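You operate a simulated robot arm through the tools that you are given. There is no shell and no other tool.

Carry out the task below with a simulated two-armed robot. There is one attempt and no reset: what you move stays moved.

## Task
Pick up the white filter from the shop counter with one hand, pass it to the other hand and put it on the pick-up patch.
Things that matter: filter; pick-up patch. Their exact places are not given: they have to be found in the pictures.

The check looks at the end state, three seconds after you hand in, the way a careful person would. Anything else that was tipped, shoved, dropped, spilled or broken makes it a failure.

## Robot
Two 7-joint arms with two-finger parallel grippers on one trunk, on a base that moves. Base frame: it is fixed to the floor where the robot stands at the start and does not move with it; the origin is under the middle of the robot, x ahead of it, y to its left, z up. Lengths are in mm, angles in rad, forces in N, time in s.
The left shoulder is at the start at [39, 101, 1161], the right one opposite. With the tool pointing down near the work surface each hand reaches from about 220 to 520 mm from the robot's upright axis, wherever it stands, measured 20 degrees to its own side. Places, roughly: filter [-250, 3250, 1000]; pick-up patch (32x20 cm) [-580, 2480, 840]. Payload 2.4 kg a hand.
The TCP of each hand is the grasp point between the finger pads, 24 mm short of the fingertips. In the tool frame z runs along the fingers and y along their closing line. The gripper opens to 68 mm. The fingers are 17 mm wide and 10 mm thick; the gripper's body (40 by 70 mm) begins 41 mm behind the TCP.
Orientation is that of the tool frame in the base frame, as [roll, pitch, yaw] about the fixed x, y, z axes, in that order (R = Rz(yaw) Ry(pitch) Rx(roll)). With the fingers straight down and closing along the base's y, the tool's x points along the base's -x, its y along +y and its z along -z.

## Interface
- The arms move only by the tool drive_tool. It takes "left_commands", "right_commands" or both (then of equal length, played together; a hand with none holds still); each is a list that holds one entry, the list of rows, each a list of 6 numbers: the shift along the tool's x, y, z in units of 200 mm (1.0 is 200 mm), then the turn, a rotation vector about the tool's x, y, z in units of 60 degrees (1.0 is 60 degrees). In form: [[[x, y, z, rx, ry, rz], ...]]. A call has 1 to 20 rows; each row is the pose to reach, as a shift and turn from the pose commanded when the call began, along the tool's axes at that moment. "left_grip" and "right_grip" are, for a hand that has rows, the gripper command, from -1 (shut) to 1 (fully open), values between in proportion, set as the call begins (left out, the last holds). A call with a number of a shift or a turn outside -1 to 1 is refused whole. Rows are played at 5 a second. More than 50 mm and 0.15 rad between two rows, or a gripper value outside its range, and nothing of the call is played. A pose out of reach is approached as far as the arm can. The call stops where the force on the tool passes 40 N (or 10 N more than at its start, if that is more) or the arm is blocked; 0.2 s more then pass. Each finger travels about 72 mm/s and halts on what it meets, pressing with about 23 N; the grip force reading is that of the motor and also rises with nothing between the fingers. The clock runs only during rows and for 0.2 s after the last one: add rows that repeat a pose to give the fingers time. The reply holds the time, the measured pose of the TCP, the force on the tool along the base axes, the opening and the grip force, in the units named above and with some noise, with the torque about the TCP (base axes, N m) and any sound that the robot's microphone picked up.
- Cameras (640 x 400 px; columns grow to the right, rows downward): "scene" is now at [122.9, -8.8, 1317.8]; the picture's right is [-0.08, -1.00, 0.00], its down [-0.59, 0.05, -0.81] and it looks along [0.80, -0.06, -0.59] (base axes); focal length 290 px, centre (320, 200). "left" rides on the left gripper at [84, -11, -75] in its tool frame; the picture's right is [0.13, 0.99, 0.00], its down [-0.60, 0.08, -0.79] and it looks along [-0.79, 0.10, 0.61] (tool axes); focal length 251 px, centre (320, 200). "right" rides on the right gripper at [84, 11, -75] in its tool frame; the picture's right is [-0.13, 0.99, 0.00], its down [-0.60, -0.08, -0.79] and it looks along [-0.79, -0.10, 0.61] (tool axes); focal length 251 px, centre (320, 200).
- grab_frame(camera): a new picture of that camera. It takes no simulated time.
- lift_body(by): moves the trunk up (or, below 0, down) by that many mm; the arms and the scene camera ride with it, the base frame stays. It gives what a move gives, with no picture.
- drive_base(legs): drives the robot by 1 to 6 legs, each [ahead, left, turn to the left] in mm, mm and rad, along the robot's own axes; the way and the turn of a leg run together, so that a leg with both is an arc; at most 1500 mm and 3.142 rad a leg. The arms and the cameras ride along, it lands a little off, and it stops where it bumps. It gives what a move gives.
- aim_head(pan, tilt): turns the head with the scene camera to pan (to the left, within 1.501 rad either way) and tilt (down, from -0.506 to 1.204), counted from straight ahead of the robot (the tilt from the chest, where the trunk bows). It gives what a move gives.
- pixel_to_xyz(camera, pixels): for up to 12 pixels [column, row] of the newest picture of that camera ("zoom" is the newest enlarged one), the place [x, y, z] in the base frame of the surface seen there, good to about 2 mm. It takes no simulated time.
- zoom(camera, box): a new picture of the part [left, top, right, bottom] of that camera's present view, enlarged. It takes no simulated time.
- finish_job(): hands the job in; it is judged then, once.

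Open the grippers and draw the arms clear of the work before you hand the job in, unless the task says otherwise.

The tools are called after "Emit:" as name(argument=value, ...) on one line, values as JSON. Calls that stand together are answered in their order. drive_tool: Moves the arms, as the interface text tells. Its arguments: {"type":"object","properties":{"left_commands":{"type":"array","items":{"type":"array","items":{"type":"array","items":{"type":"number"}}}},"left_grip":{"type":"number"},"right_commands":{"type":"array","items":{"type":"array","items":{"type":"array","items":{"type":"number"}}}},"right_grip":{"type":"number"}},"required":[]} The other tools are called the same way: lift_body (by) moves the trunk up or down; drive_base (legs) drives the base; aim_head (pan, tilt) turns the head that bears the scene camera; grab_frame (camera) takes a picture; pixel_to_xyz (camera, pixels) gives the place of the surface under pixels of a picture; zoom (camera, box) takes an enlarged picture of a part of a camera's view; finish_job () hands the job in.

At the start:

```text
time_s: 0.0
left_tcp_pos: [411.6, 136.8, 1144.8]
left_tcp_rot: [-3.141, 0.001, -3.138]
left_contact_force: [-0.3, -0.4, 0.2]
left_ft_torque: [-0.01, 0.0, 0.0]
left_grip_width: 68.1
left_gripper_force: 0.1
right_tcp_pos: [428.7, -143.7, 1089.9]
right_tcp_rot: [3.142, 0.0, -3.14]
right_contact_force: [0.2, -0.4, 0.0]
right_ft_torque: [-0.02, -0.02, -0.02]
right_grip_width: 67.8
right_gripper_force: 0.0
trunk travel left (down, up): [-375.0, 475.0]
robot x, y, heading: [1.6, -4.8, 0.0]
head pan, tilt (commanded): [-0.079, 0.632]
```

scene: 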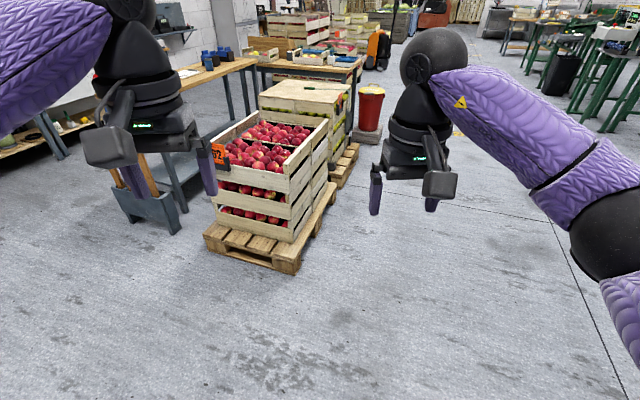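
right: 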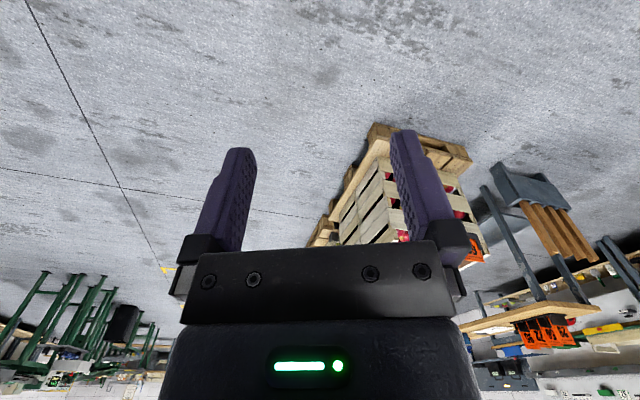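
left: 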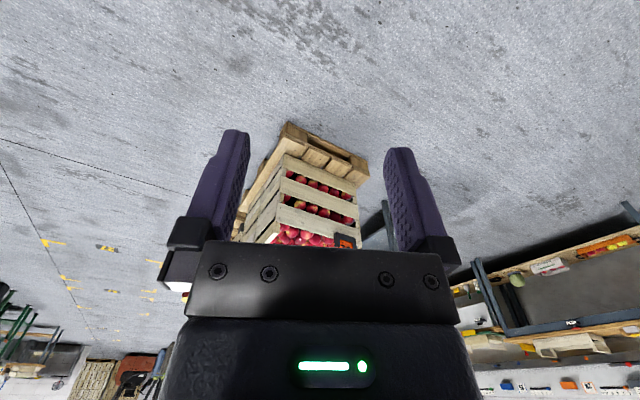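

The first pictures show the workshop ahead (apples crate at about (270,150)), but the filter should be far to the left. I turn the head left to look there.

Emit:
aim_head(pan=1.5, tilt=0.3)

Emit:
grab_frame(camera="scene")

```text
time_s: 1.6
left_tcp_pos: [411.5, 136.2, 1144.7]
left_tcp_rot: [-3.141, 0.0, -3.14]
left_contact_force: [-0.4, 0.4, 0.1]
left_ft_torque: [-0.02, 0.0, -0.01]
left_grip_width: 67.9
left_gripper_force: 0.0
right_tcp_pos: [428.2, -143.6, 1090.5]
right_tcp_rot: [-3.14, -0.001, -3.141]
right_contact_force: [0.1, -0.1, 0.7]
right_ft_torque: [-0.02, 0.02, 0.02]
right_grip_width: 68.1
right_gripper_force: 0.0
trunk travel left (down, up): [-375.0, 475.0]
robot x, y, heading: [1.1, -0.7, -0.003]
head pan, tilt (commanded): [1.499, 0.3]
```

```text
taken
```

scene: 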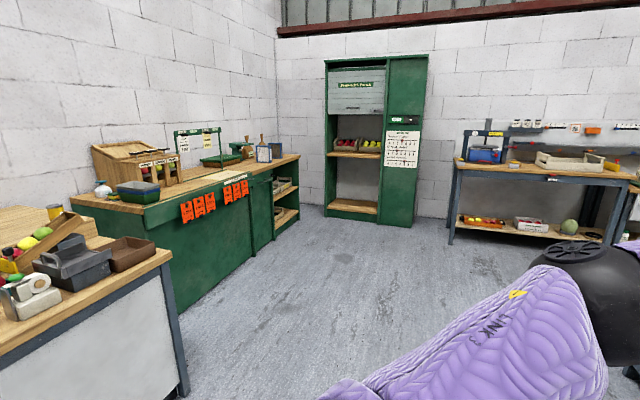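

The picture shows a green shop counter at left (about (190,200)) and a table nearer left. I zoom in on the counter and the near table to find the filter and the patch.

Emit:
zoom(camera="scene", box=[80, 110, 310, 254])

Emit:
pixel_to_xyz(camera="scene", pixels=[[220, 178], [264, 152], [290, 157], [140, 198], [102, 190], [160, 210], [245, 145], [232, 158], [150, 255], [30, 290], [276, 240], [305, 215]])

```text
2.78 times, centred on (195, 182) of scene
```

zoom: 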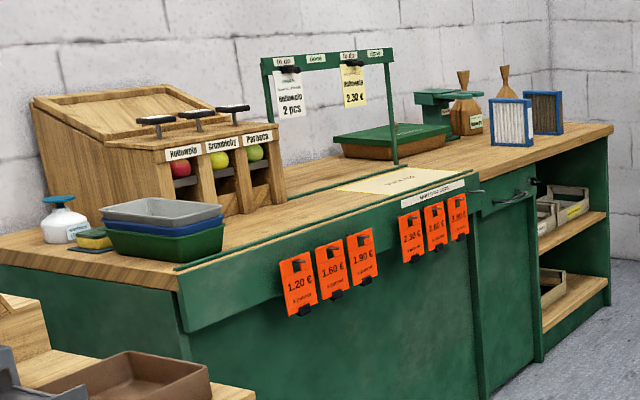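

```text
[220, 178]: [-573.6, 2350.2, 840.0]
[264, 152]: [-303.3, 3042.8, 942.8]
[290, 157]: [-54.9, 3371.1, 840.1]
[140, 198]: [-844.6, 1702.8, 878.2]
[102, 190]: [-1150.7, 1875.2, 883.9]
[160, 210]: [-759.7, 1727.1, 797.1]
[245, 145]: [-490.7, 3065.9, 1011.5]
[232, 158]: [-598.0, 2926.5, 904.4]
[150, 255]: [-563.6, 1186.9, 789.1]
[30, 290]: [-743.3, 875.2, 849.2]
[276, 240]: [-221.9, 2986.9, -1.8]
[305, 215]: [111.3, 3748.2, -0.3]
```

The white filter with a blue frame stands at zoom (510,122), with a grey one behind it at (545,112); the pale patch is at zoom (395,180). I measure them more closely.

Emit:
pixel_to_xyz(camera="zoom", pixels=[[491, 99], [531, 101], [493, 143], [530, 145], [510, 122], [545, 112], [340, 189], [388, 193], [428, 170], [380, 168], [470, 183], [600, 130]])

Emit:
zoom(camera="scene", box=[220, 120, 316, 180])

```text
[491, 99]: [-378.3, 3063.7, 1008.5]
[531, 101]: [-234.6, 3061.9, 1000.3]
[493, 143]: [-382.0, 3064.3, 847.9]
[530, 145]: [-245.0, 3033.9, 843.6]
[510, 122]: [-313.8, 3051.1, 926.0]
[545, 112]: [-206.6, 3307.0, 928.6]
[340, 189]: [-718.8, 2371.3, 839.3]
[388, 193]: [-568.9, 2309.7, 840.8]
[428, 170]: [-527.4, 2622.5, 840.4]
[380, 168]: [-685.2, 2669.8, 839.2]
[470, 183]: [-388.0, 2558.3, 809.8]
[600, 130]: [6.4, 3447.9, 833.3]
```

```text
6.67 times, centred on (268, 150) of scene
```

zoom: 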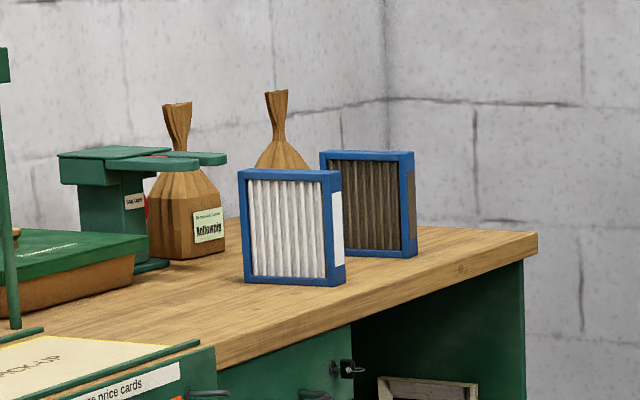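

The white filter is about 140 wide and 165 tall, at about [-313, 3051], on the counter at z 840; the patch lies around [-620, 2490]. Next I check how much free floor there is on the way and what my base footprint looks like.

Emit:
pixel_to_xyz(camera="scene", pixels=[[350, 215], [415, 225], [455, 240], [470, 225], [600, 242], [180, 385], [190, 300], [250, 330], [350, 350], [420, 280], [530, 170], [160, 260]])

Emit:
aim_head(pan=0.8, tilt=1.2)

Emit:
grab_frame(camera="scene")

```text
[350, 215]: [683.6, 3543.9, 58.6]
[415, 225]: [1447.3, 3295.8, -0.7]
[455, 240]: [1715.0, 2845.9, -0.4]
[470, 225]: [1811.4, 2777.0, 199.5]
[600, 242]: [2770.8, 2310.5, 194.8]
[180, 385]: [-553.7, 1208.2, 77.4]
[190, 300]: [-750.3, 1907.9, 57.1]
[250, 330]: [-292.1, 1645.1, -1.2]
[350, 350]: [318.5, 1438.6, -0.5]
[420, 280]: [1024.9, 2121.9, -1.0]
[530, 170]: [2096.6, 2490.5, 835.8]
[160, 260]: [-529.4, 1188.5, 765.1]
```

```text
time_s: 2.9
left_tcp_pos: [411.4, 136.2, 1145.7]
left_tcp_rot: [3.141, 0.001, -3.14]
left_contact_force: [0.0, -0.2, -0.7]
left_ft_torque: [-0.03, 0.03, 0.02]
left_grip_width: 67.9
left_gripper_force: 0.1
right_tcp_pos: [428.3, -144.6, 1090.5]
right_tcp_rot: [-3.141, 0.0, -3.14]
right_contact_force: [1.2, -0.1, 0.6]
right_ft_torque: [0.02, -0.05, 0.0]
right_grip_width: 68.0
right_gripper_force: 0.0
trunk travel left (down, up): [-375.0, 475.0]
robot x, y, heading: [-3.7, 1.1, -0.001]
head pan, tilt (commanded): [0.799, 1.201]
```

```text
taken
```

scene: 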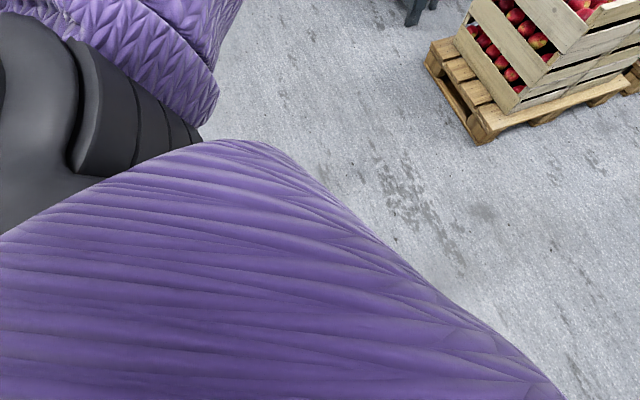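

The shoulder blocks the view there; I look straight ahead and steeply down to see the base front and then at the floor on the left.

Emit:
aim_head(pan=0.0, tilt=1.2)

Emit:
grab_frame(camera="scene")

```text
time_s: 4.0
left_tcp_pos: [410.9, 136.9, 1145.4]
left_tcp_rot: [-3.14, 0.001, -3.141]
left_contact_force: [0.1, 0.0, 0.2]
left_ft_torque: [-0.01, 0.01, 0.0]
left_grip_width: 68.2
left_gripper_force: 0.1
right_tcp_pos: [427.8, -144.3, 1090.4]
right_tcp_rot: [3.141, 0.001, 3.141]
right_contact_force: [-0.6, 0.1, 0.4]
right_ft_torque: [-0.02, -0.01, 0.0]
right_grip_width: 68.0
right_gripper_force: 0.2
trunk travel left (down, up): [-375.0, 475.0]
robot x, y, heading: [-0.2, -1.5, 0.001]
head pan, tilt (commanded): [0.0, 1.201]
```

```text
taken
```

scene: 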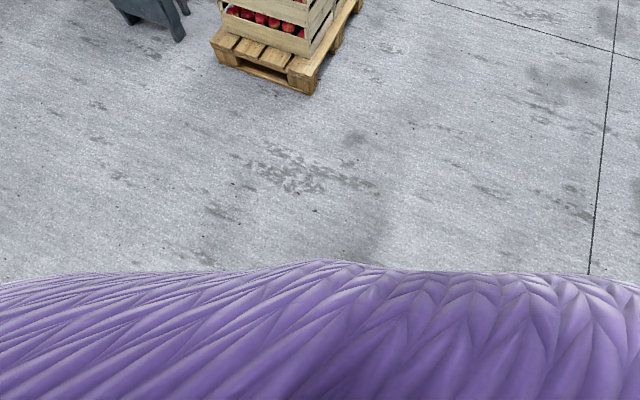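

The base front is not visible beyond the chest at row 262; I measure the nearest visible floor point to bound the base footprint.

Emit:
pixel_to_xyz(camera="scene", pixels=[[320, 255], [250, 262], [400, 262], [320, 300], [260, 80], [300, 92], [320, 200]])

Emit:
aim_head(pan=1.5, tilt=0.75)

Emit:
grab_frame(camera="scene")

```text
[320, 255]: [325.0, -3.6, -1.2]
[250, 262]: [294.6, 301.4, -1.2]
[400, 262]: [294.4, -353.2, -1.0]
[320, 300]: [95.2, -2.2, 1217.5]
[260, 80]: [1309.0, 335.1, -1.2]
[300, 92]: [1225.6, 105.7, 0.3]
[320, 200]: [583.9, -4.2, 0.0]
```

```text
time_s: 5.6
left_tcp_pos: [411.8, 136.7, 1145.0]
left_tcp_rot: [3.141, 0.0, -3.141]
left_contact_force: [-0.4, 0.5, 0.1]
left_ft_torque: [0.0, -0.02, 0.0]
left_grip_width: 68.1
left_gripper_force: 0.1
right_tcp_pos: [428.4, -145.3, 1090.4]
right_tcp_rot: [3.14, 0.0, 3.141]
right_contact_force: [-0.1, -0.2, -0.4]
right_ft_torque: [-0.03, -0.03, 0.02]
right_grip_width: 68.2
right_gripper_force: 0.0
trunk travel left (down, up): [-375.0, 475.0]
robot x, y, heading: [0.9, 1.5, -0.001]
head pan, tilt (commanded): [1.499, 0.75]
```

```text
taken
```

scene: 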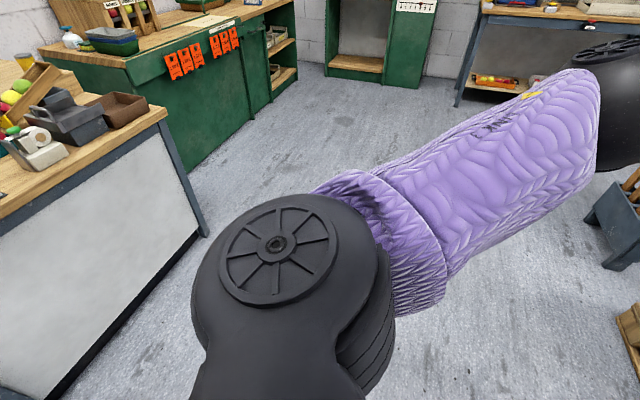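

The near table's front edge runs close on the left ((60,395) to (200,235)), and a blue trestle stands at (620,210). I measure these to plan a clear path.

Emit:
pixel_to_xyz(camera="scene", pixels=[[60, 397], [130, 318], [205, 235], [165, 118], [10, 215], [605, 262], [590, 215], [625, 320], [630, 195], [270, 100], [150, 370], [455, 105]])

```text
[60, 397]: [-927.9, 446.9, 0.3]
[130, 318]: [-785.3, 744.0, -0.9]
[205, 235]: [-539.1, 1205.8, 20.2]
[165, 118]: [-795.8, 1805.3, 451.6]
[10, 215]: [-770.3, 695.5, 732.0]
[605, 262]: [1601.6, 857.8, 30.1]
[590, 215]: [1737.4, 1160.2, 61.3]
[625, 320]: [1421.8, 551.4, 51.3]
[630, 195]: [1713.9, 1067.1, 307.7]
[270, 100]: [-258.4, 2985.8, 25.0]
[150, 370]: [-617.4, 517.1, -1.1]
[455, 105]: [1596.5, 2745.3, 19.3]
```

The corridor from x -250 to 1400 is clear. I drive to about (500, 2400), well off the counter front, then turn to face the counter squarely (heading about 2.72).

Emit:
drive_base(legs=[[500, 1000, 0], [0, 1400, 0], [0, 0, 2.72]])

Emit:
aim_head(pan=0.0, tilt=0.45)

Emit:
grab_frame(camera="scene")

```text
time_s: 24.3
left_tcp_pos: [54.6, 2381.2, 1144.9]
left_tcp_rot: [-3.141, -0.002, -0.339]
left_contact_force: [-0.6, -0.7, 0.7]
left_ft_torque: [-0.02, -0.03, 0.01]
left_grip_width: 68.1
left_gripper_force: 0.1
right_tcp_pos: [133.5, 2651.0, 1091.4]
right_tcp_rot: [-3.141, 0.0, -0.34]
right_contact_force: [0.2, 0.0, 0.5]
right_ft_torque: [-0.03, -0.02, 0.02]
right_grip_width: 68.1
right_gripper_force: 0.0
trunk travel left (down, up): [-375.0, 475.0]
robot x, y, heading: [488.1, 2370.2, 2.8]
head pan, tilt (commanded): [1.499, 0.75]
```

```text
time_s: 25.9
left_tcp_pos: [55.3, 2380.9, 1146.2]
left_tcp_rot: [3.141, -0.001, -0.338]
left_contact_force: [-0.4, -0.1, -0.8]
left_ft_torque: [0.05, -0.01, 0.02]
left_grip_width: 67.6
left_gripper_force: 0.1
right_tcp_pos: [133.1, 2651.1, 1090.0]
right_tcp_rot: [-3.14, 0.0, -0.342]
right_contact_force: [0.7, 0.4, -0.2]
right_ft_torque: [0.0, 0.0, 0.01]
right_grip_width: 68.0
right_gripper_force: 0.2
trunk travel left (down, up): [-375.0, 475.0]
robot x, y, heading: [490.9, 2371.1, 2.799]
head pan, tilt (commanded): [0.0, 0.45]
```

```text
taken
```

scene: 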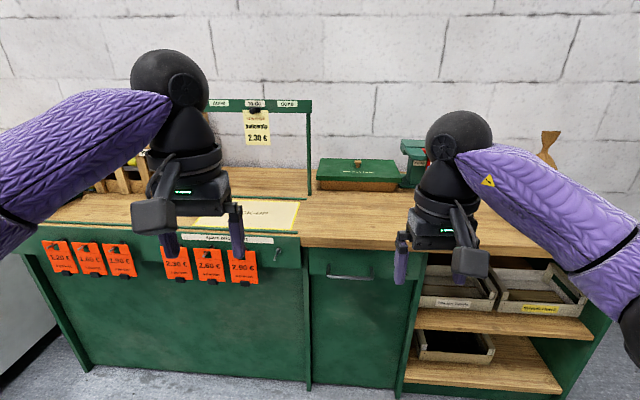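

Facing the counter, heading 2.80; the filter is hidden behind the right wrist at about (445,190). I measure the front edge line, patch and frame from here.

Emit:
pixel_to_xyz(camera="scene", pixels=[[312, 244], [385, 247], [500, 256], [600, 262], [300, 202], [285, 229], [200, 224], [205, 203], [311, 160], [308, 195], [315, 178], [400, 185]])

Emit:
zoom(camera="scene", box=[140, 80, 460, 280])

```text
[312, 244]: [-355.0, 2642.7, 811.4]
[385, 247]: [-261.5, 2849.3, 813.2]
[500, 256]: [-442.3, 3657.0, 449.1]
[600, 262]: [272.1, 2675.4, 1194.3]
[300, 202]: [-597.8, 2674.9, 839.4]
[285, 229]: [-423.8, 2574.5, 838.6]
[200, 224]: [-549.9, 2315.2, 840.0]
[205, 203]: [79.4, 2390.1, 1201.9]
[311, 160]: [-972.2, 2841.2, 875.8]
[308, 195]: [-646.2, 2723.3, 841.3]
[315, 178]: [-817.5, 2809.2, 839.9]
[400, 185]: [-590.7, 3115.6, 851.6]
```

```text
2.00 times, centred on (300, 180) of scene
```

zoom: 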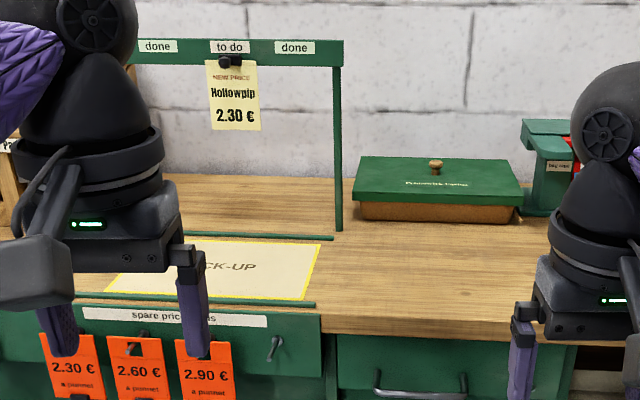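

The front edge runs from (-355,2643) to (-261,2849), so square-on heading is about 2.716; the patch centre comes out near (-582,2470). I correct the heading and approach to about 700 mm from the filter, with the right hand lined up, for a closer look.

Emit:
drive_base(legs=[[0, 0, -0.084], [312, -138, 0]])

Emit:
aim_head(pan=-0.15, tilt=0.5)

Emit:
grab_frame(camera="scene")

Emit:
grab_frame(camera="right")

```text
time_s: 28.6
left_tcp_pos: [-162.3, 2673.3, 1144.8]
left_tcp_rot: [-3.141, -0.002, -0.426]
left_contact_force: [-0.7, -0.2, -0.8]
left_ft_torque: [-0.02, 0.0, 0.01]
left_grip_width: 68.1
left_gripper_force: 0.2
right_tcp_pos: [-60.7, 2934.9, 1089.7]
right_tcp_rot: [3.141, 0.0, -0.427]
right_contact_force: [-0.6, 0.0, -0.2]
right_ft_torque: [0.0, -0.02, 0.0]
right_grip_width: 68.1
right_gripper_force: 0.1
trunk travel left (down, up): [-375.0, 475.0]
robot x, y, heading: [268.7, 2621.9, 2.716]
head pan, tilt (commanded): [0.0, 0.45]
```

```text
time_s: 29.3
left_tcp_pos: [-162.2, 2670.8, 1144.1]
left_tcp_rot: [3.141, 0.001, -0.427]
left_contact_force: [-0.4, 0.0, 0.2]
left_ft_torque: [-0.03, -0.01, -0.03]
left_grip_width: 68.1
left_gripper_force: 0.0
right_tcp_pos: [-61.4, 2936.3, 1090.3]
right_tcp_rot: [3.142, 0.001, -0.428]
right_contact_force: [-0.1, 0.3, 0.5]
right_ft_torque: [0.01, 0.02, -0.01]
right_grip_width: 68.2
right_gripper_force: 0.1
trunk travel left (down, up): [-375.0, 475.0]
robot x, y, heading: [270.6, 2624.1, 2.718]
head pan, tilt (commanded): [-0.15, 0.499]
```

```text
taken
```

scene: 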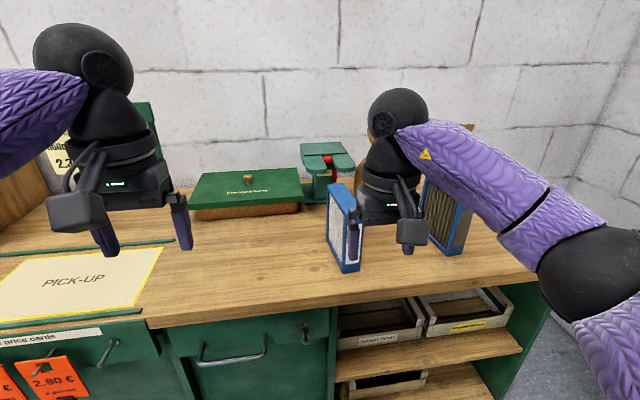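

```text
taken
```

right: 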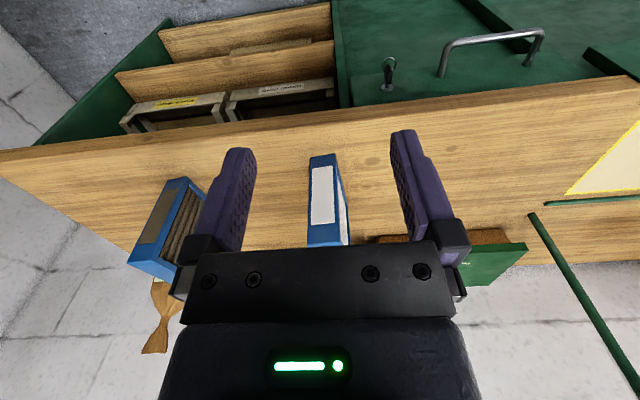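

Both views now show the white filter: in the scene at (345,228), in the (inverted) right-hand view at (325,200) with its narrow end towards me. I zoom both and measure its corners.

Emit:
zoom(camera="scene", box=[290, 160, 482, 280])

Emit:
zoom(camera="right", box=[240, 130, 400, 260])

Emit:
pixel_to_xyz(camera="right", pixels=[[310, 157], [335, 155], [308, 242], [336, 244], [347, 240], [322, 200], [340, 200], [180, 215], [150, 225], [188, 182]])

Emit:
pixel_to_xyz(camera="scene", pixels=[[329, 186], [338, 184], [356, 210], [348, 213], [344, 270], [356, 265], [330, 238], [340, 225], [440, 215], [462, 210], [447, 252], [430, 180]])

```text
3.33 times, centred on (386, 220) of scene
```

zoom: 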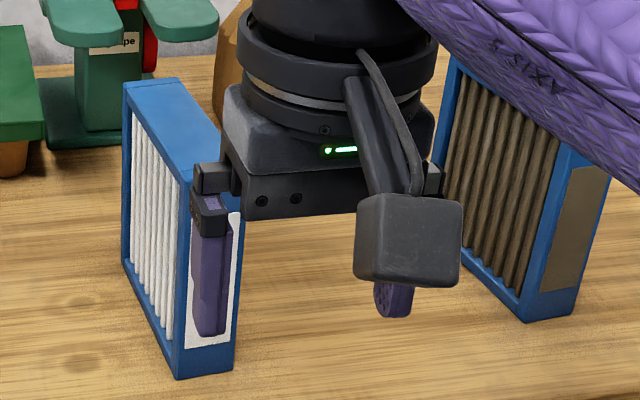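

```text
3.08 times, centred on (320, 195) of right
```

zoom: 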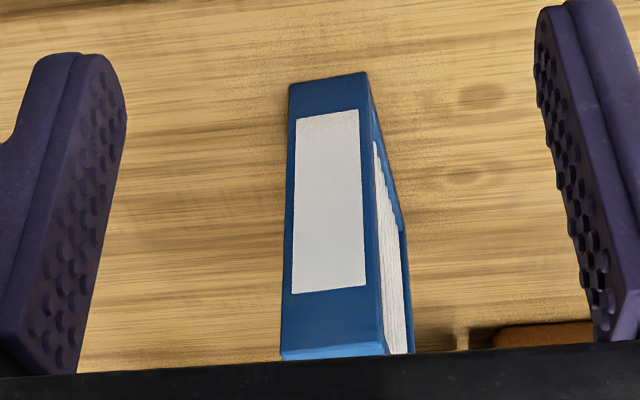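

```text
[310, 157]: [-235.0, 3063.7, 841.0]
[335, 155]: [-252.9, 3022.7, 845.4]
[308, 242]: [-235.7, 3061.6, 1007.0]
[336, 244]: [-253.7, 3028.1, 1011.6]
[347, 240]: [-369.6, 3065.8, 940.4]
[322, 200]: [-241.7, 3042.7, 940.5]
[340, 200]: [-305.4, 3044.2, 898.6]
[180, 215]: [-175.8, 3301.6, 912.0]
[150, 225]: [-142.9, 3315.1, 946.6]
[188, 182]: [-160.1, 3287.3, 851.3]
```

```text
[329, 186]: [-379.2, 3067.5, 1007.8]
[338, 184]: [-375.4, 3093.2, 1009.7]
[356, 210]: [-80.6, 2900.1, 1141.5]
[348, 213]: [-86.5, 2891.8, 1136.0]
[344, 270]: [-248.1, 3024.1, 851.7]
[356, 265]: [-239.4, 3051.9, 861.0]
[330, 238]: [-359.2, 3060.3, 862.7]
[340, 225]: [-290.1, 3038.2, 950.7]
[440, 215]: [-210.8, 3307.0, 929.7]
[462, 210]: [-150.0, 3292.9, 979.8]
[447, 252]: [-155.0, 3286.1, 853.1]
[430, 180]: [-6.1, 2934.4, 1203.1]
```

The filter is about 135 x 42 x 170 mm: near end corners (-253,3025) and (-235,3063), far corner (-380,3067), top at z 1010, long axis at about 2.82 rad. Before closing in I check the height and position of my right forearm/elbow against the grey filter.

Emit:
pixel_to_xyz(camera="scene", pixels=[[590, 275], [540, 275], [520, 215], [560, 190], [600, 350], [400, 90], [450, 195], [330, 180], [240, 185], [300, 200], [450, 130], [470, 125]])

```text
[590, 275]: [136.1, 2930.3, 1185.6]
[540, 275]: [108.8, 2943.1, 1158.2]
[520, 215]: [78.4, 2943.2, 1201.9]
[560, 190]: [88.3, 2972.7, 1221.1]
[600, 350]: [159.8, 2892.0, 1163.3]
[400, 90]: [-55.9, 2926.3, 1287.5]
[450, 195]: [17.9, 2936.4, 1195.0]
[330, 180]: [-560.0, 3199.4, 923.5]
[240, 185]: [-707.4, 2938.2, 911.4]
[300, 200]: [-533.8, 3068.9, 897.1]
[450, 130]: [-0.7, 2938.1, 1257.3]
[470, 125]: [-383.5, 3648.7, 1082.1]
```

The forearm and elbow stay above z 1100 and clear of everything on the counter. I drive 240 mm ahead, keeping more than 330 mm between my axis and the counter edge.

Emit:
drive_base(legs=[[240, 0, 0]])

Emit:
grab_frame(camera="scene")

Emit:
grab_frame(camera="right")

Emit:
grab_frame(camera="left")

```text
time_s: 31.1
left_tcp_pos: [-382.5, 2772.9, 1144.6]
left_tcp_rot: [3.141, -0.002, -0.427]
left_contact_force: [-0.5, 0.3, -0.4]
left_ft_torque: [-0.01, -0.01, 0.01]
left_grip_width: 68.4
left_gripper_force: 0.1
right_tcp_pos: [-281.0, 3034.9, 1090.1]
right_tcp_rot: [3.142, 0.001, -0.429]
right_contact_force: [0.6, -0.2, 0.1]
right_ft_torque: [0.01, 0.0, -0.01]
right_grip_width: 68.2
right_gripper_force: 0.0
trunk travel left (down, up): [-375.0, 475.0]
robot x, y, heading: [48.2, 2726.5, 2.712]
head pan, tilt (commanded): [-0.15, 0.499]
```

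```text
taken
```

scene: 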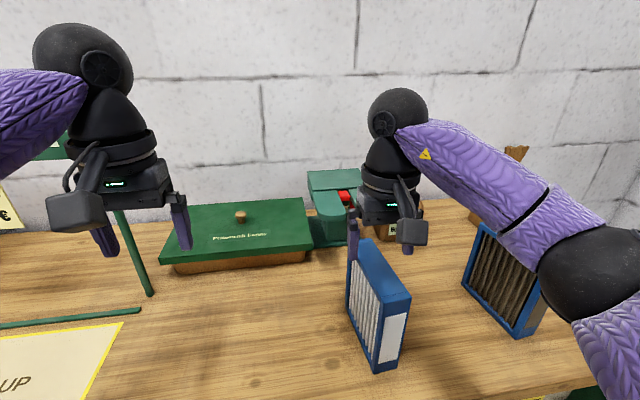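

```text
taken
```

right: 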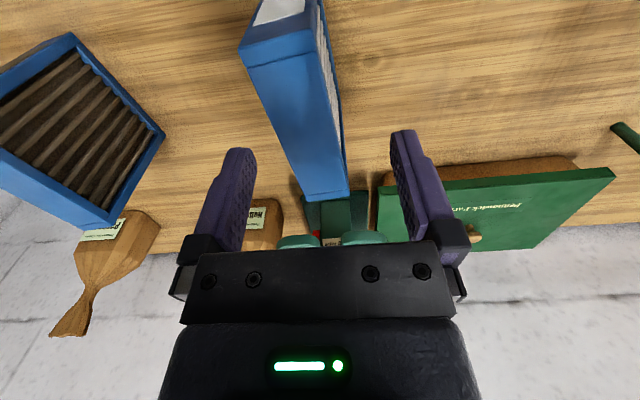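

```text
taken
```

left: 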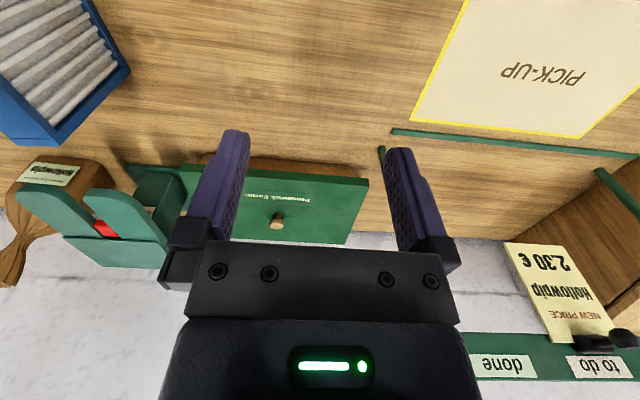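

The hand now hangs over the filter (right view: top face from about (245,50) near to (325,197) far). I measure the top-face corners in both views.

Emit:
zoom(camera="right", box=[220, 0, 380, 220])

Emit:
zoom(camera="scene", box=[330, 200, 450, 380])

Emit:
pixel_to_xyz(camera="right", pixels=[[246, 66], [308, 48], [306, 194], [344, 191], [280, 60], [325, 190], [300, 120], [290, 10], [336, 100], [322, 60]])

Emit:
pixel_to_xyz(camera="scene", pixels=[[385, 304], [408, 294], [380, 369], [402, 359], [366, 258], [390, 290], [352, 320], [365, 300], [375, 270], [358, 252]])

```text
1.82 times, centred on (300, 110) of right
```

zoom: 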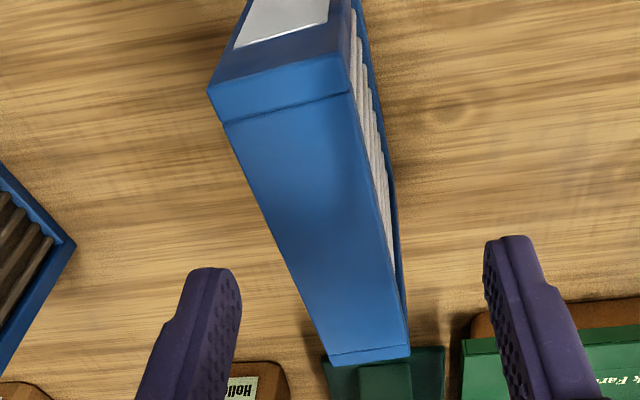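

```text
2.22 times, centred on (390, 290) of scene
```

zoom: 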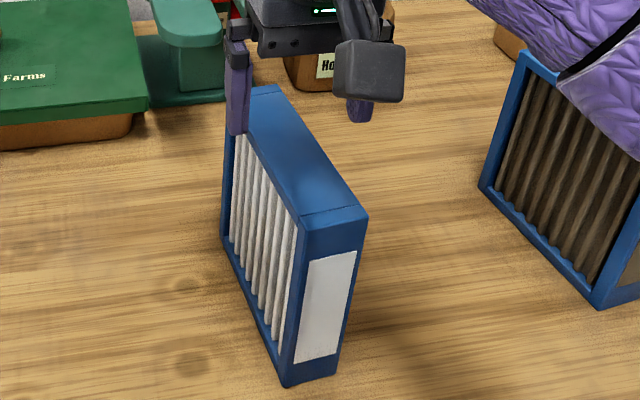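

```text
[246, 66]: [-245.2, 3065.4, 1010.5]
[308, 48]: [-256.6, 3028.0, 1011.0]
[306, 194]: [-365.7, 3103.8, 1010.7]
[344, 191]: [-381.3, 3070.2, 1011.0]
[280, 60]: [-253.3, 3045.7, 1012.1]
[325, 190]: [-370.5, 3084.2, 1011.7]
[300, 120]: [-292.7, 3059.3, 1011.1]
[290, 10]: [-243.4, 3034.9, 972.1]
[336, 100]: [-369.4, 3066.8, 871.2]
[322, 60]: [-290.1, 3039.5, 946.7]
```

```text
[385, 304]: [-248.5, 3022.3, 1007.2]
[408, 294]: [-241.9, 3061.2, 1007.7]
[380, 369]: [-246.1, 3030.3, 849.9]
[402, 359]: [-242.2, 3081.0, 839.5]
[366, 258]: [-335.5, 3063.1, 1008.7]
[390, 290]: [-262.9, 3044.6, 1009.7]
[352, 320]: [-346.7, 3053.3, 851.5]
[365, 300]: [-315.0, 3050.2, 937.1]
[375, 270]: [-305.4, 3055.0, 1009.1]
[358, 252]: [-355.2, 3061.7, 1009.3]
```

Top-face corners: near (-245,3065)/(-257,3028), far (-366,3104)/(-381,3070), top z 1010; so axis 2.822 rad, centre about (-310,3065). I move the right hand, still high, over a point 28 mm beyond the centre and turn it to match the filter's axis.

Emit:
drive_tool(right_commands=[[[-0.112, -0.02, 0, 0, 0, -0.035], [-0.224, -0.041, 0, 0, 0, -0.07], [-0.336, -0.061, 0, 0, 0, -0.104], [-0.336, -0.061, 0, 0, 0, -0.104], [-0.336, -0.061, 0, 0, 0, -0.104]]], right_grip=1)

Emit:
grab_frame(camera="right")

Emit:
grab_frame(camera="scene")

```text
time_s: 32.3
left_tcp_pos: [-382.0, 2773.2, 1145.5]
left_tcp_rot: [3.14, 0.0, -0.427]
left_contact_force: [-0.2, 0.2, -0.4]
left_ft_torque: [-0.01, -0.01, 0.0]
left_grip_width: 67.8
left_gripper_force: 0.3
right_tcp_pos: [-331.2, 3071.7, 1089.1]
right_tcp_rot: [3.142, 0.0, -0.319]
right_contact_force: [0.0, 0.5, 0.2]
right_ft_torque: [0.0, -0.04, 0.0]
right_grip_width: 67.8
right_gripper_force: 0.0
right hand out of reach, approached as far as the arm can: row 3, 4, 5
trunk travel left (down, up): [-375.0, 475.0]
robot x, y, heading: [49.7, 2730.4, 2.713]
head pan, tilt (commanded): [-0.15, 0.499]
```

```text
taken
```

right: 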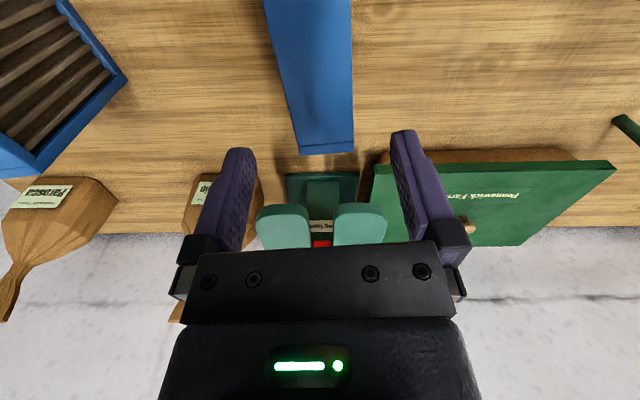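

```text
taken
```

scene: 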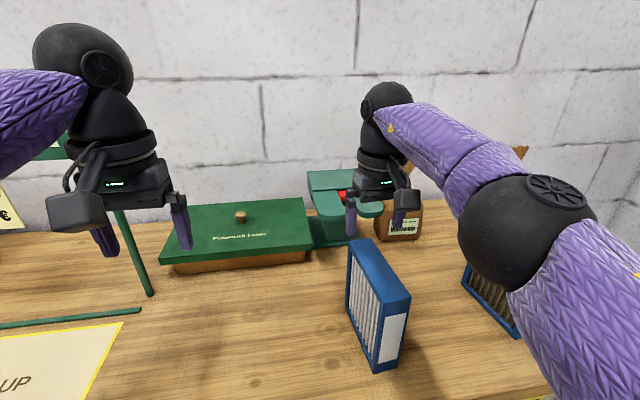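

The hand sits at (-331,3072), about 22 mm beyond the filter's centre and centred on its thickness (reach limit just touched, which is fine). I lower it with open fingers, first to just above the top, then around the upper bar to TCP z about 988.

Emit:
drive_tool(right_commands=[[[0.02, 0, 0.08, 0, 0, 0], [0.02, 0, 0.16, 0, 0, 0], [0.02, 0, 0.22, 0, 0, 0], [0.02, 0, 0.22, 0, 0, 0]]], right_grip=1)

Emit:
grab_frame(camera="right")

Emit:
zoom(camera="scene", box=[310, 140, 470, 300])

```text
time_s: 33.3
left_tcp_pos: [-381.3, 2774.1, 1143.9]
left_tcp_rot: [-3.141, -0.001, -0.427]
left_contact_force: [0.9, 0.1, 0.0]
left_ft_torque: [0.01, 0.01, 0.02]
left_grip_width: 68.2
left_gripper_force: 0.1
right_tcp_pos: [-327.4, 3072.3, 1045.8]
right_tcp_rot: [-3.141, -0.001, -0.321]
right_contact_force: [-0.1, 0.2, -0.6]
right_ft_torque: [-0.04, -0.01, -0.02]
right_grip_width: 68.0
right_gripper_force: 0.1
trunk travel left (down, up): [-375.0, 475.0]
robot x, y, heading: [49.3, 2729.6, 2.716]
head pan, tilt (commanded): [-0.15, 0.499]
```

```text
taken
```

right: 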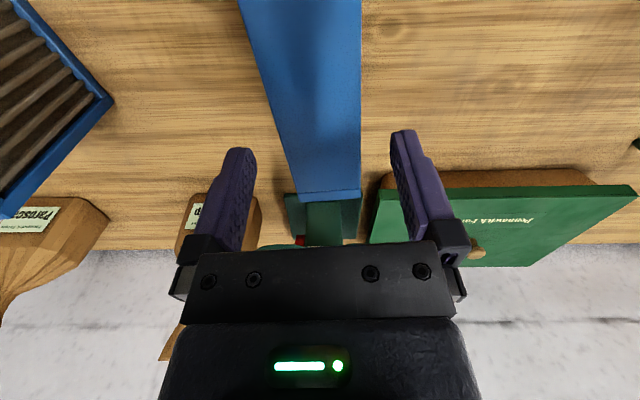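

```text
2.50 times, centred on (390, 220) of scene
```

zoom: 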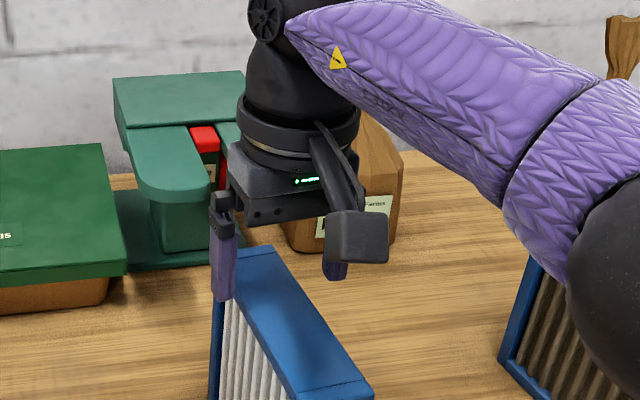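

Fingertips are about 12 mm above the filter's top, one finger on each side (left finger at zoom (222,270), right at (337,268)). I check the elbow height over the grey filter before going lower.

Emit:
grab_frame(camera="scene")

Emit:
pixel_to_xyz(camera="scene", pixels=[[470, 245], [500, 290], [540, 290], [480, 260], [465, 215], [450, 215], [520, 330], [500, 320], [366, 258], [395, 280]])

```text
taken
```

scene: 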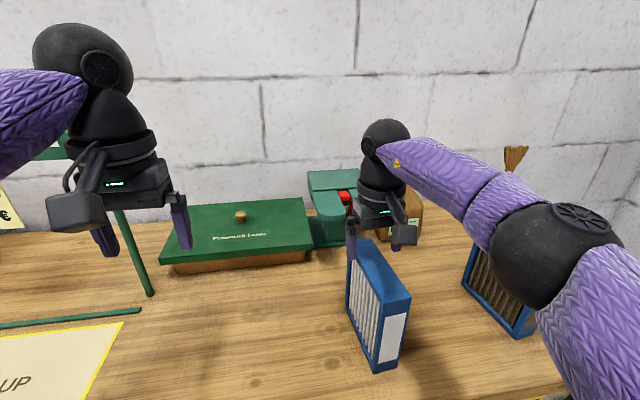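

```text
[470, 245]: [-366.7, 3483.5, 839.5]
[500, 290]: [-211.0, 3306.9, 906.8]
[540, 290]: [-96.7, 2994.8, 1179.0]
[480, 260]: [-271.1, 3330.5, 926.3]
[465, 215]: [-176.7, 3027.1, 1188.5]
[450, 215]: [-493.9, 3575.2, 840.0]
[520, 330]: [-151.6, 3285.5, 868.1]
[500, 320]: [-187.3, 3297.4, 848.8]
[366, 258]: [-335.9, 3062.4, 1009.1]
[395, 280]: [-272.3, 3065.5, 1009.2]
```

The elbow is at about (-97, 2995, 1150), nowhere near the grey filter. I lower the remaining 57 mm so the finger pads straddle the filter's upper bar.

Emit:
drive_tool(right_commands=[[[0, -0.006, 0.07, 0, 0, 0], [0, -0.006, 0.14, 0, 0, 0], [0, -0.006, 0.21, 0, 0, 0], [0, -0.006, 0.28, 0, 0, 0], [0, -0.006, 0.285, 0, 0, 0], [0, -0.006, 0.285, 0, 0, 0]]], right_grip=1)

Emit:
zoom(camera="scene", box=[310, 180, 470, 380])

Emit:
grab_frame(camera="right")

```text
time_s: 34.7
left_tcp_pos: [-382.8, 2772.8, 1144.7]
left_tcp_rot: [-3.141, 0.0, -0.427]
left_contact_force: [-0.7, 0.0, 0.2]
left_ft_torque: [0.03, -0.01, -0.02]
left_grip_width: 67.9
left_gripper_force: 0.0
right_tcp_pos: [-327.9, 3072.2, 989.1]
right_tcp_rot: [-3.14, -0.001, -0.318]
right_contact_force: [0.5, 0.4, -1.0]
right_ft_torque: [-0.01, 0.0, -0.01]
right_grip_width: 67.9
right_gripper_force: 0.0
trunk travel left (down, up): [-375.0, 475.0]
robot x, y, heading: [48.8, 2728.4, 2.709]
head pan, tilt (commanded): [-0.15, 0.499]
```

```text
2.00 times, centred on (390, 280) of scene
```

zoom: 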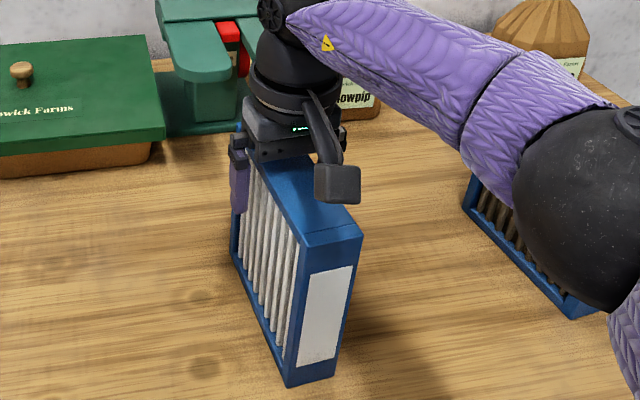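

```text
taken
```

right: 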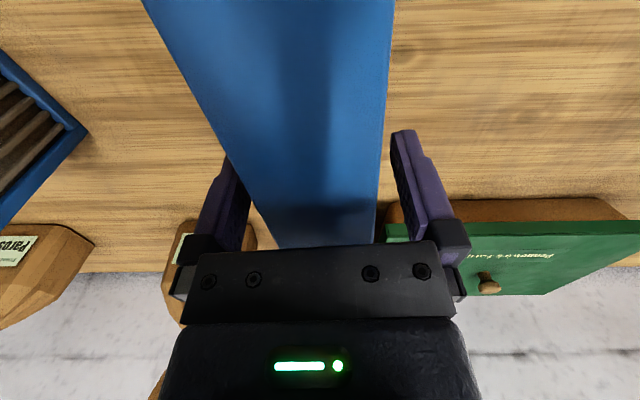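

The fingers straddle the upper bar with a gap each side (left finger (232,200), right finger (400,190) in the right view). I close the right gripper and wait for it to settle.

Emit:
drive_tool(right_commands=[[[0, 0, 0, 0, 0, 0], [0, 0, 0, 0, 0, 0], [0, 0, 0, 0, 0, 0], [0, 0, 0, 0, 0, 0], [0, 0, 0, 0, 0, 0]]], right_grip=-1)

Emit:
grab_frame(camera="right")

Emit:
zoom(camera="scene", box=[310, 180, 470, 380])

```text
time_s: 35.9
left_tcp_pos: [-382.9, 2774.1, 1145.5]
left_tcp_rot: [3.142, -0.002, -0.429]
left_contact_force: [-0.9, -0.2, 0.6]
left_ft_torque: [0.02, -0.03, 0.0]
left_grip_width: 68.0
left_gripper_force: 0.0
right_tcp_pos: [-325.7, 3070.8, 988.3]
right_tcp_rot: [-3.141, -0.001, -0.32]
right_contact_force: [0.4, -0.6, -0.7]
right_ft_torque: [0.05, 0.08, 0.01]
right_grip_width: 44.8
right_gripper_force: 22.7
trunk travel left (down, up): [-375.0, 475.0]
robot x, y, heading: [51.6, 2723.3, 2.717]
head pan, tilt (commanded): [-0.15, 0.499]
```

```text
taken
```

right: 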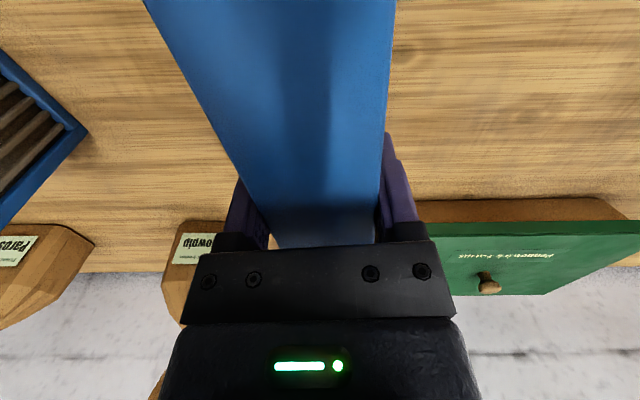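

```text
2.00 times, centred on (390, 280) of scene
```

zoom: 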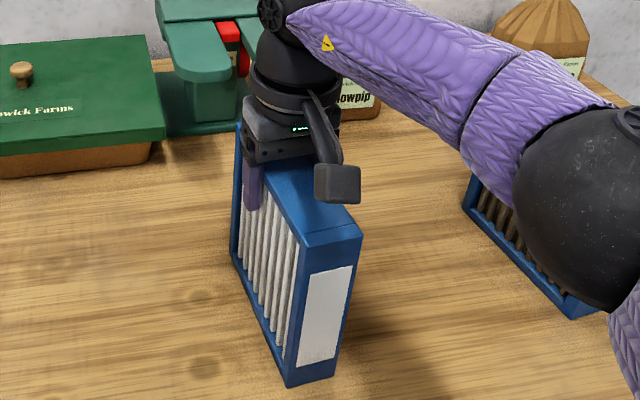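

The right gripper holds at 44.8 mm with 22.7 N on the filter. I lift it straight up, first 50 mm, and check that it hangs without slipping.

Emit:
drive_tool(right_commands=[[[0, 0, -0.03, 0, 0, 0], [0, 0, -0.08, 0, 0, 0], [0, 0, -0.14, 0, 0, 0], [0, 0, -0.2, 0, 0, 0], [0, 0, -0.25, 0, 0, 0], [0, 0, -0.25, 0, 0, 0]]])

Emit:
grab_frame(camera="scene")

Emit:
zoom(camera="scene", box=[310, 160, 470, 360])

```text
time_s: 37.3
left_tcp_pos: [-381.7, 2773.0, 1146.1]
left_tcp_rot: [-3.14, -0.001, -0.427]
left_contact_force: [0.1, -0.1, 0.0]
left_ft_torque: [0.02, 0.03, -0.02]
left_grip_width: 68.1
left_gripper_force: 0.0
right_tcp_pos: [-328.0, 3070.0, 1038.5]
right_tcp_rot: [3.14, -0.001, -0.322]
right_contact_force: [-0.4, 0.1, -1.7]
right_ft_torque: [0.0, 0.02, -0.01]
right_grip_width: 44.8
right_gripper_force: 22.8
trunk travel left (down, up): [-375.0, 475.0]
robot x, y, heading: [51.6, 2723.3, 2.712]
head pan, tilt (commanded): [-0.15, 0.499]
```

```text
taken
```

scene: 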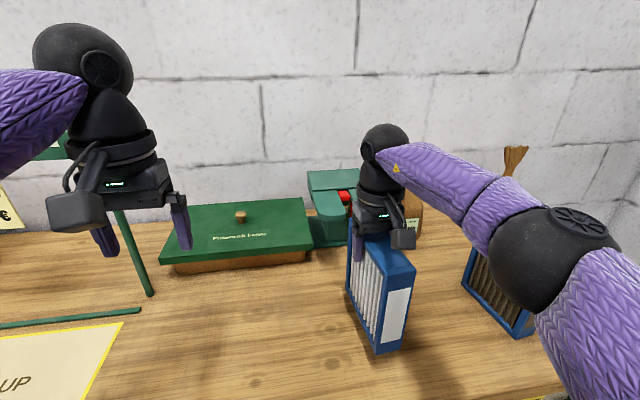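

```text
2.00 times, centred on (390, 260) of scene
```

zoom: 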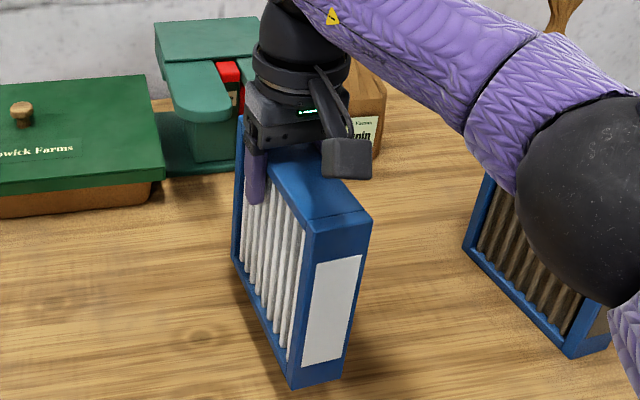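

The filter hangs level from the right hand, about 50 mm above the counter, weight about 2 N. I back the robot off 200 mm to get free room for the hand-over.

Emit:
drive_base(legs=[[-200, 0, 0]])

Emit:
aim_head(pan=-0.05, tilt=0.5)

Emit:
grab_frame(camera="scene")

```text
time_s: 38.9
left_tcp_pos: [-202.2, 2691.3, 1145.5]
left_tcp_rot: [3.141, 0.0, -0.427]
left_contact_force: [0.3, 0.6, 0.2]
left_ft_torque: [-0.01, 0.0, -0.01]
left_grip_width: 68.0
left_gripper_force: 0.0
right_tcp_pos: [-147.3, 2988.4, 1038.6]
right_tcp_rot: [-3.141, -0.001, -0.321]
right_contact_force: [0.9, -0.6, -1.9]
right_ft_torque: [0.01, 0.03, 0.01]
right_grip_width: 44.8
right_gripper_force: 23.2
trunk travel left (down, up): [-375.0, 475.0]
robot x, y, heading: [228.9, 2644.4, 2.712]
head pan, tilt (commanded): [-0.15, 0.499]
```

```text
time_s: 39.5
left_tcp_pos: [-202.9, 2691.4, 1145.0]
left_tcp_rot: [3.141, 0.002, -0.427]
left_contact_force: [-0.2, 0.9, 1.0]
left_ft_torque: [-0.01, 0.02, -0.02]
left_grip_width: 68.0
left_gripper_force: 0.1
right_tcp_pos: [-146.5, 2988.3, 1039.8]
right_tcp_rot: [-3.141, 0.001, -0.32]
right_contact_force: [-0.7, -0.5, -0.7]
right_ft_torque: [0.02, 0.05, 0.05]
right_grip_width: 44.8
right_gripper_force: 22.7
trunk travel left (down, up): [-375.0, 475.0]
robot x, y, heading: [227.9, 2645.2, 2.715]
head pan, tilt (commanded): [-0.051, 0.499]
```

```text
taken
```

scene: 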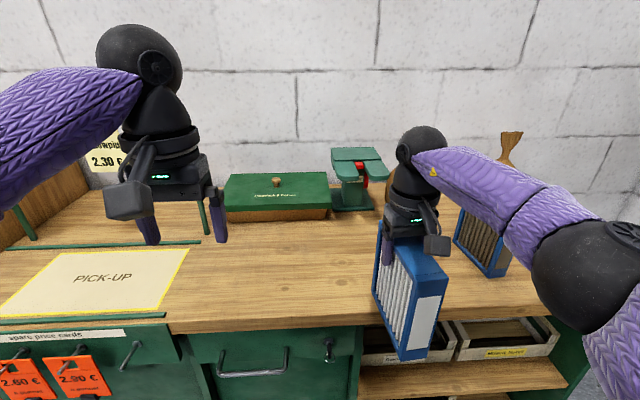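

The filter is clear of the counter; right TCP is 483 ahead / 157 right of my axis, left TCP 411 ahead / 137 left. I first turn the empty left hand to a forward-and-inward pose (55 deg up from vertical, 40 deg inward), well away from the filter.

Emit:
drive_tool(left_commands=[[[0.0155, -0.0335, -0.0025, 0.032, -0.0878, 0.0614], [0.031, -0.067, -0.005, 0.0639, -0.1756, 0.1228], [0.0465, -0.1005, -0.0075, 0.0959, -0.2634, 0.1842], [0.062, -0.134, -0.01, 0.1278, -0.3512, 0.2456], [0.0775, -0.1675, -0.0125, 0.1598, -0.439, 0.307], [0.093, -0.201, -0.015, 0.1917, -0.5268, 0.3684], [0.1085, -0.2345, -0.0175, 0.2237, -0.6146, 0.4298], [0.124, -0.268, -0.02, 0.2556, -0.7024, 0.4912], [0.1395, -0.3015, -0.0225, 0.2876, -0.7902, 0.5526], [0.155, -0.335, -0.025, 0.3195, -0.878, 0.614], [0.155, -0.335, -0.025, 0.3195, -0.878, 0.614]]], left_grip=1)

Emit:
grab_frame(camera="scene")

```text
time_s: 41.9
left_tcp_pos: [-147.0, 2738.1, 1150.4]
left_tcp_rot: [3.141, 0.96, -1.129]
left_contact_force: [0.4, 0.6, 0.6]
left_ft_torque: [-0.01, 0.0, 0.04]
left_grip_width: 67.9
left_gripper_force: 0.0
right_tcp_pos: [-147.1, 2987.9, 1038.4]
right_tcp_rot: [-3.141, 0.001, -0.32]
right_contact_force: [0.2, 0.0, -2.6]
right_ft_torque: [0.01, 0.02, 0.02]
right_grip_width: 44.9
right_gripper_force: 23.1
trunk travel left (down, up): [-375.0, 475.0]
robot x, y, heading: [232.8, 2641.5, 2.715]
head pan, tilt (commanded): [-0.051, 0.499]
```

```text
taken
```

scene: 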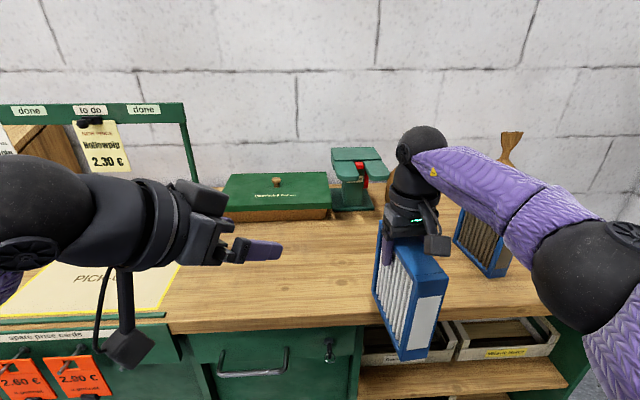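

The left hand reached its pose (383 ahead, 70 left, z 1150). Now I bring the right hand with the filter to about 460 ahead / 80 right, z 1090, turned 40 deg inward so the filter's free end faces the left gripper; the free gap stays near 50 mm.

Emit:
drive_tool(right_commands=[[[0.0, 0.0, -0.085, 0, 0, 0.096], [0.01, 0.05, -0.17, 0, 0, 0.193], [0.02, 0.11, -0.255, 0, 0, 0.289], [0.03, 0.17, -0.255, 0, 0, 0.385], [0.04, 0.23, -0.255, 0, 0, 0.481], [0.055, 0.29, -0.255, 0, 0, 0.578], [0.065, 0.345, -0.255, 0, 0, 0.674], [0.073, 0.395, -0.255, 0, 0, 0.77], [0.073, 0.395, -0.255, 0, 0, 0.77]]])

Emit:
grab_frame(camera="scene")

Emit:
grab_frame(camera="left")

```text
time_s: 43.9
left_tcp_pos: [-146.5, 2739.3, 1150.4]
left_tcp_rot: [-3.141, 0.959, -1.125]
left_contact_force: [0.0, 1.3, -0.2]
left_ft_torque: [-0.01, 0.02, -0.04]
left_grip_width: 68.1
left_gripper_force: 0.0
right_tcp_pos: [-157.3, 2908.9, 1089.3]
right_tcp_rot: [-3.141, 0.001, -1.128]
right_contact_force: [-0.3, 0.1, -1.7]
right_ft_torque: [0.03, -0.01, 0.02]
right_grip_width: 44.7
right_gripper_force: 23.5
trunk travel left (down, up): [-375.0, 475.0]
robot x, y, heading: [228.9, 2642.6, 2.71]
head pan, tilt (commanded): [-0.051, 0.499]
```

```text
taken
```

scene: 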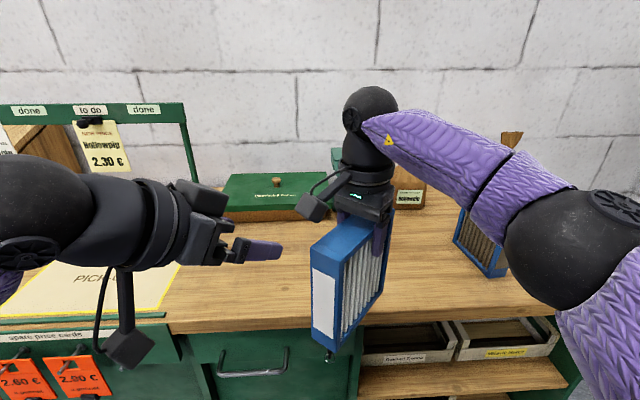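

```text
taken
```

left: 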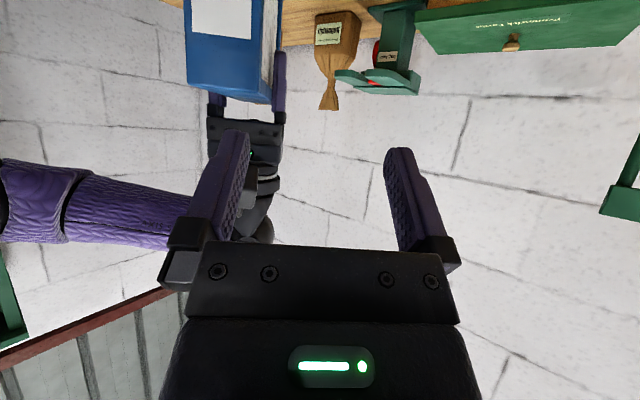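

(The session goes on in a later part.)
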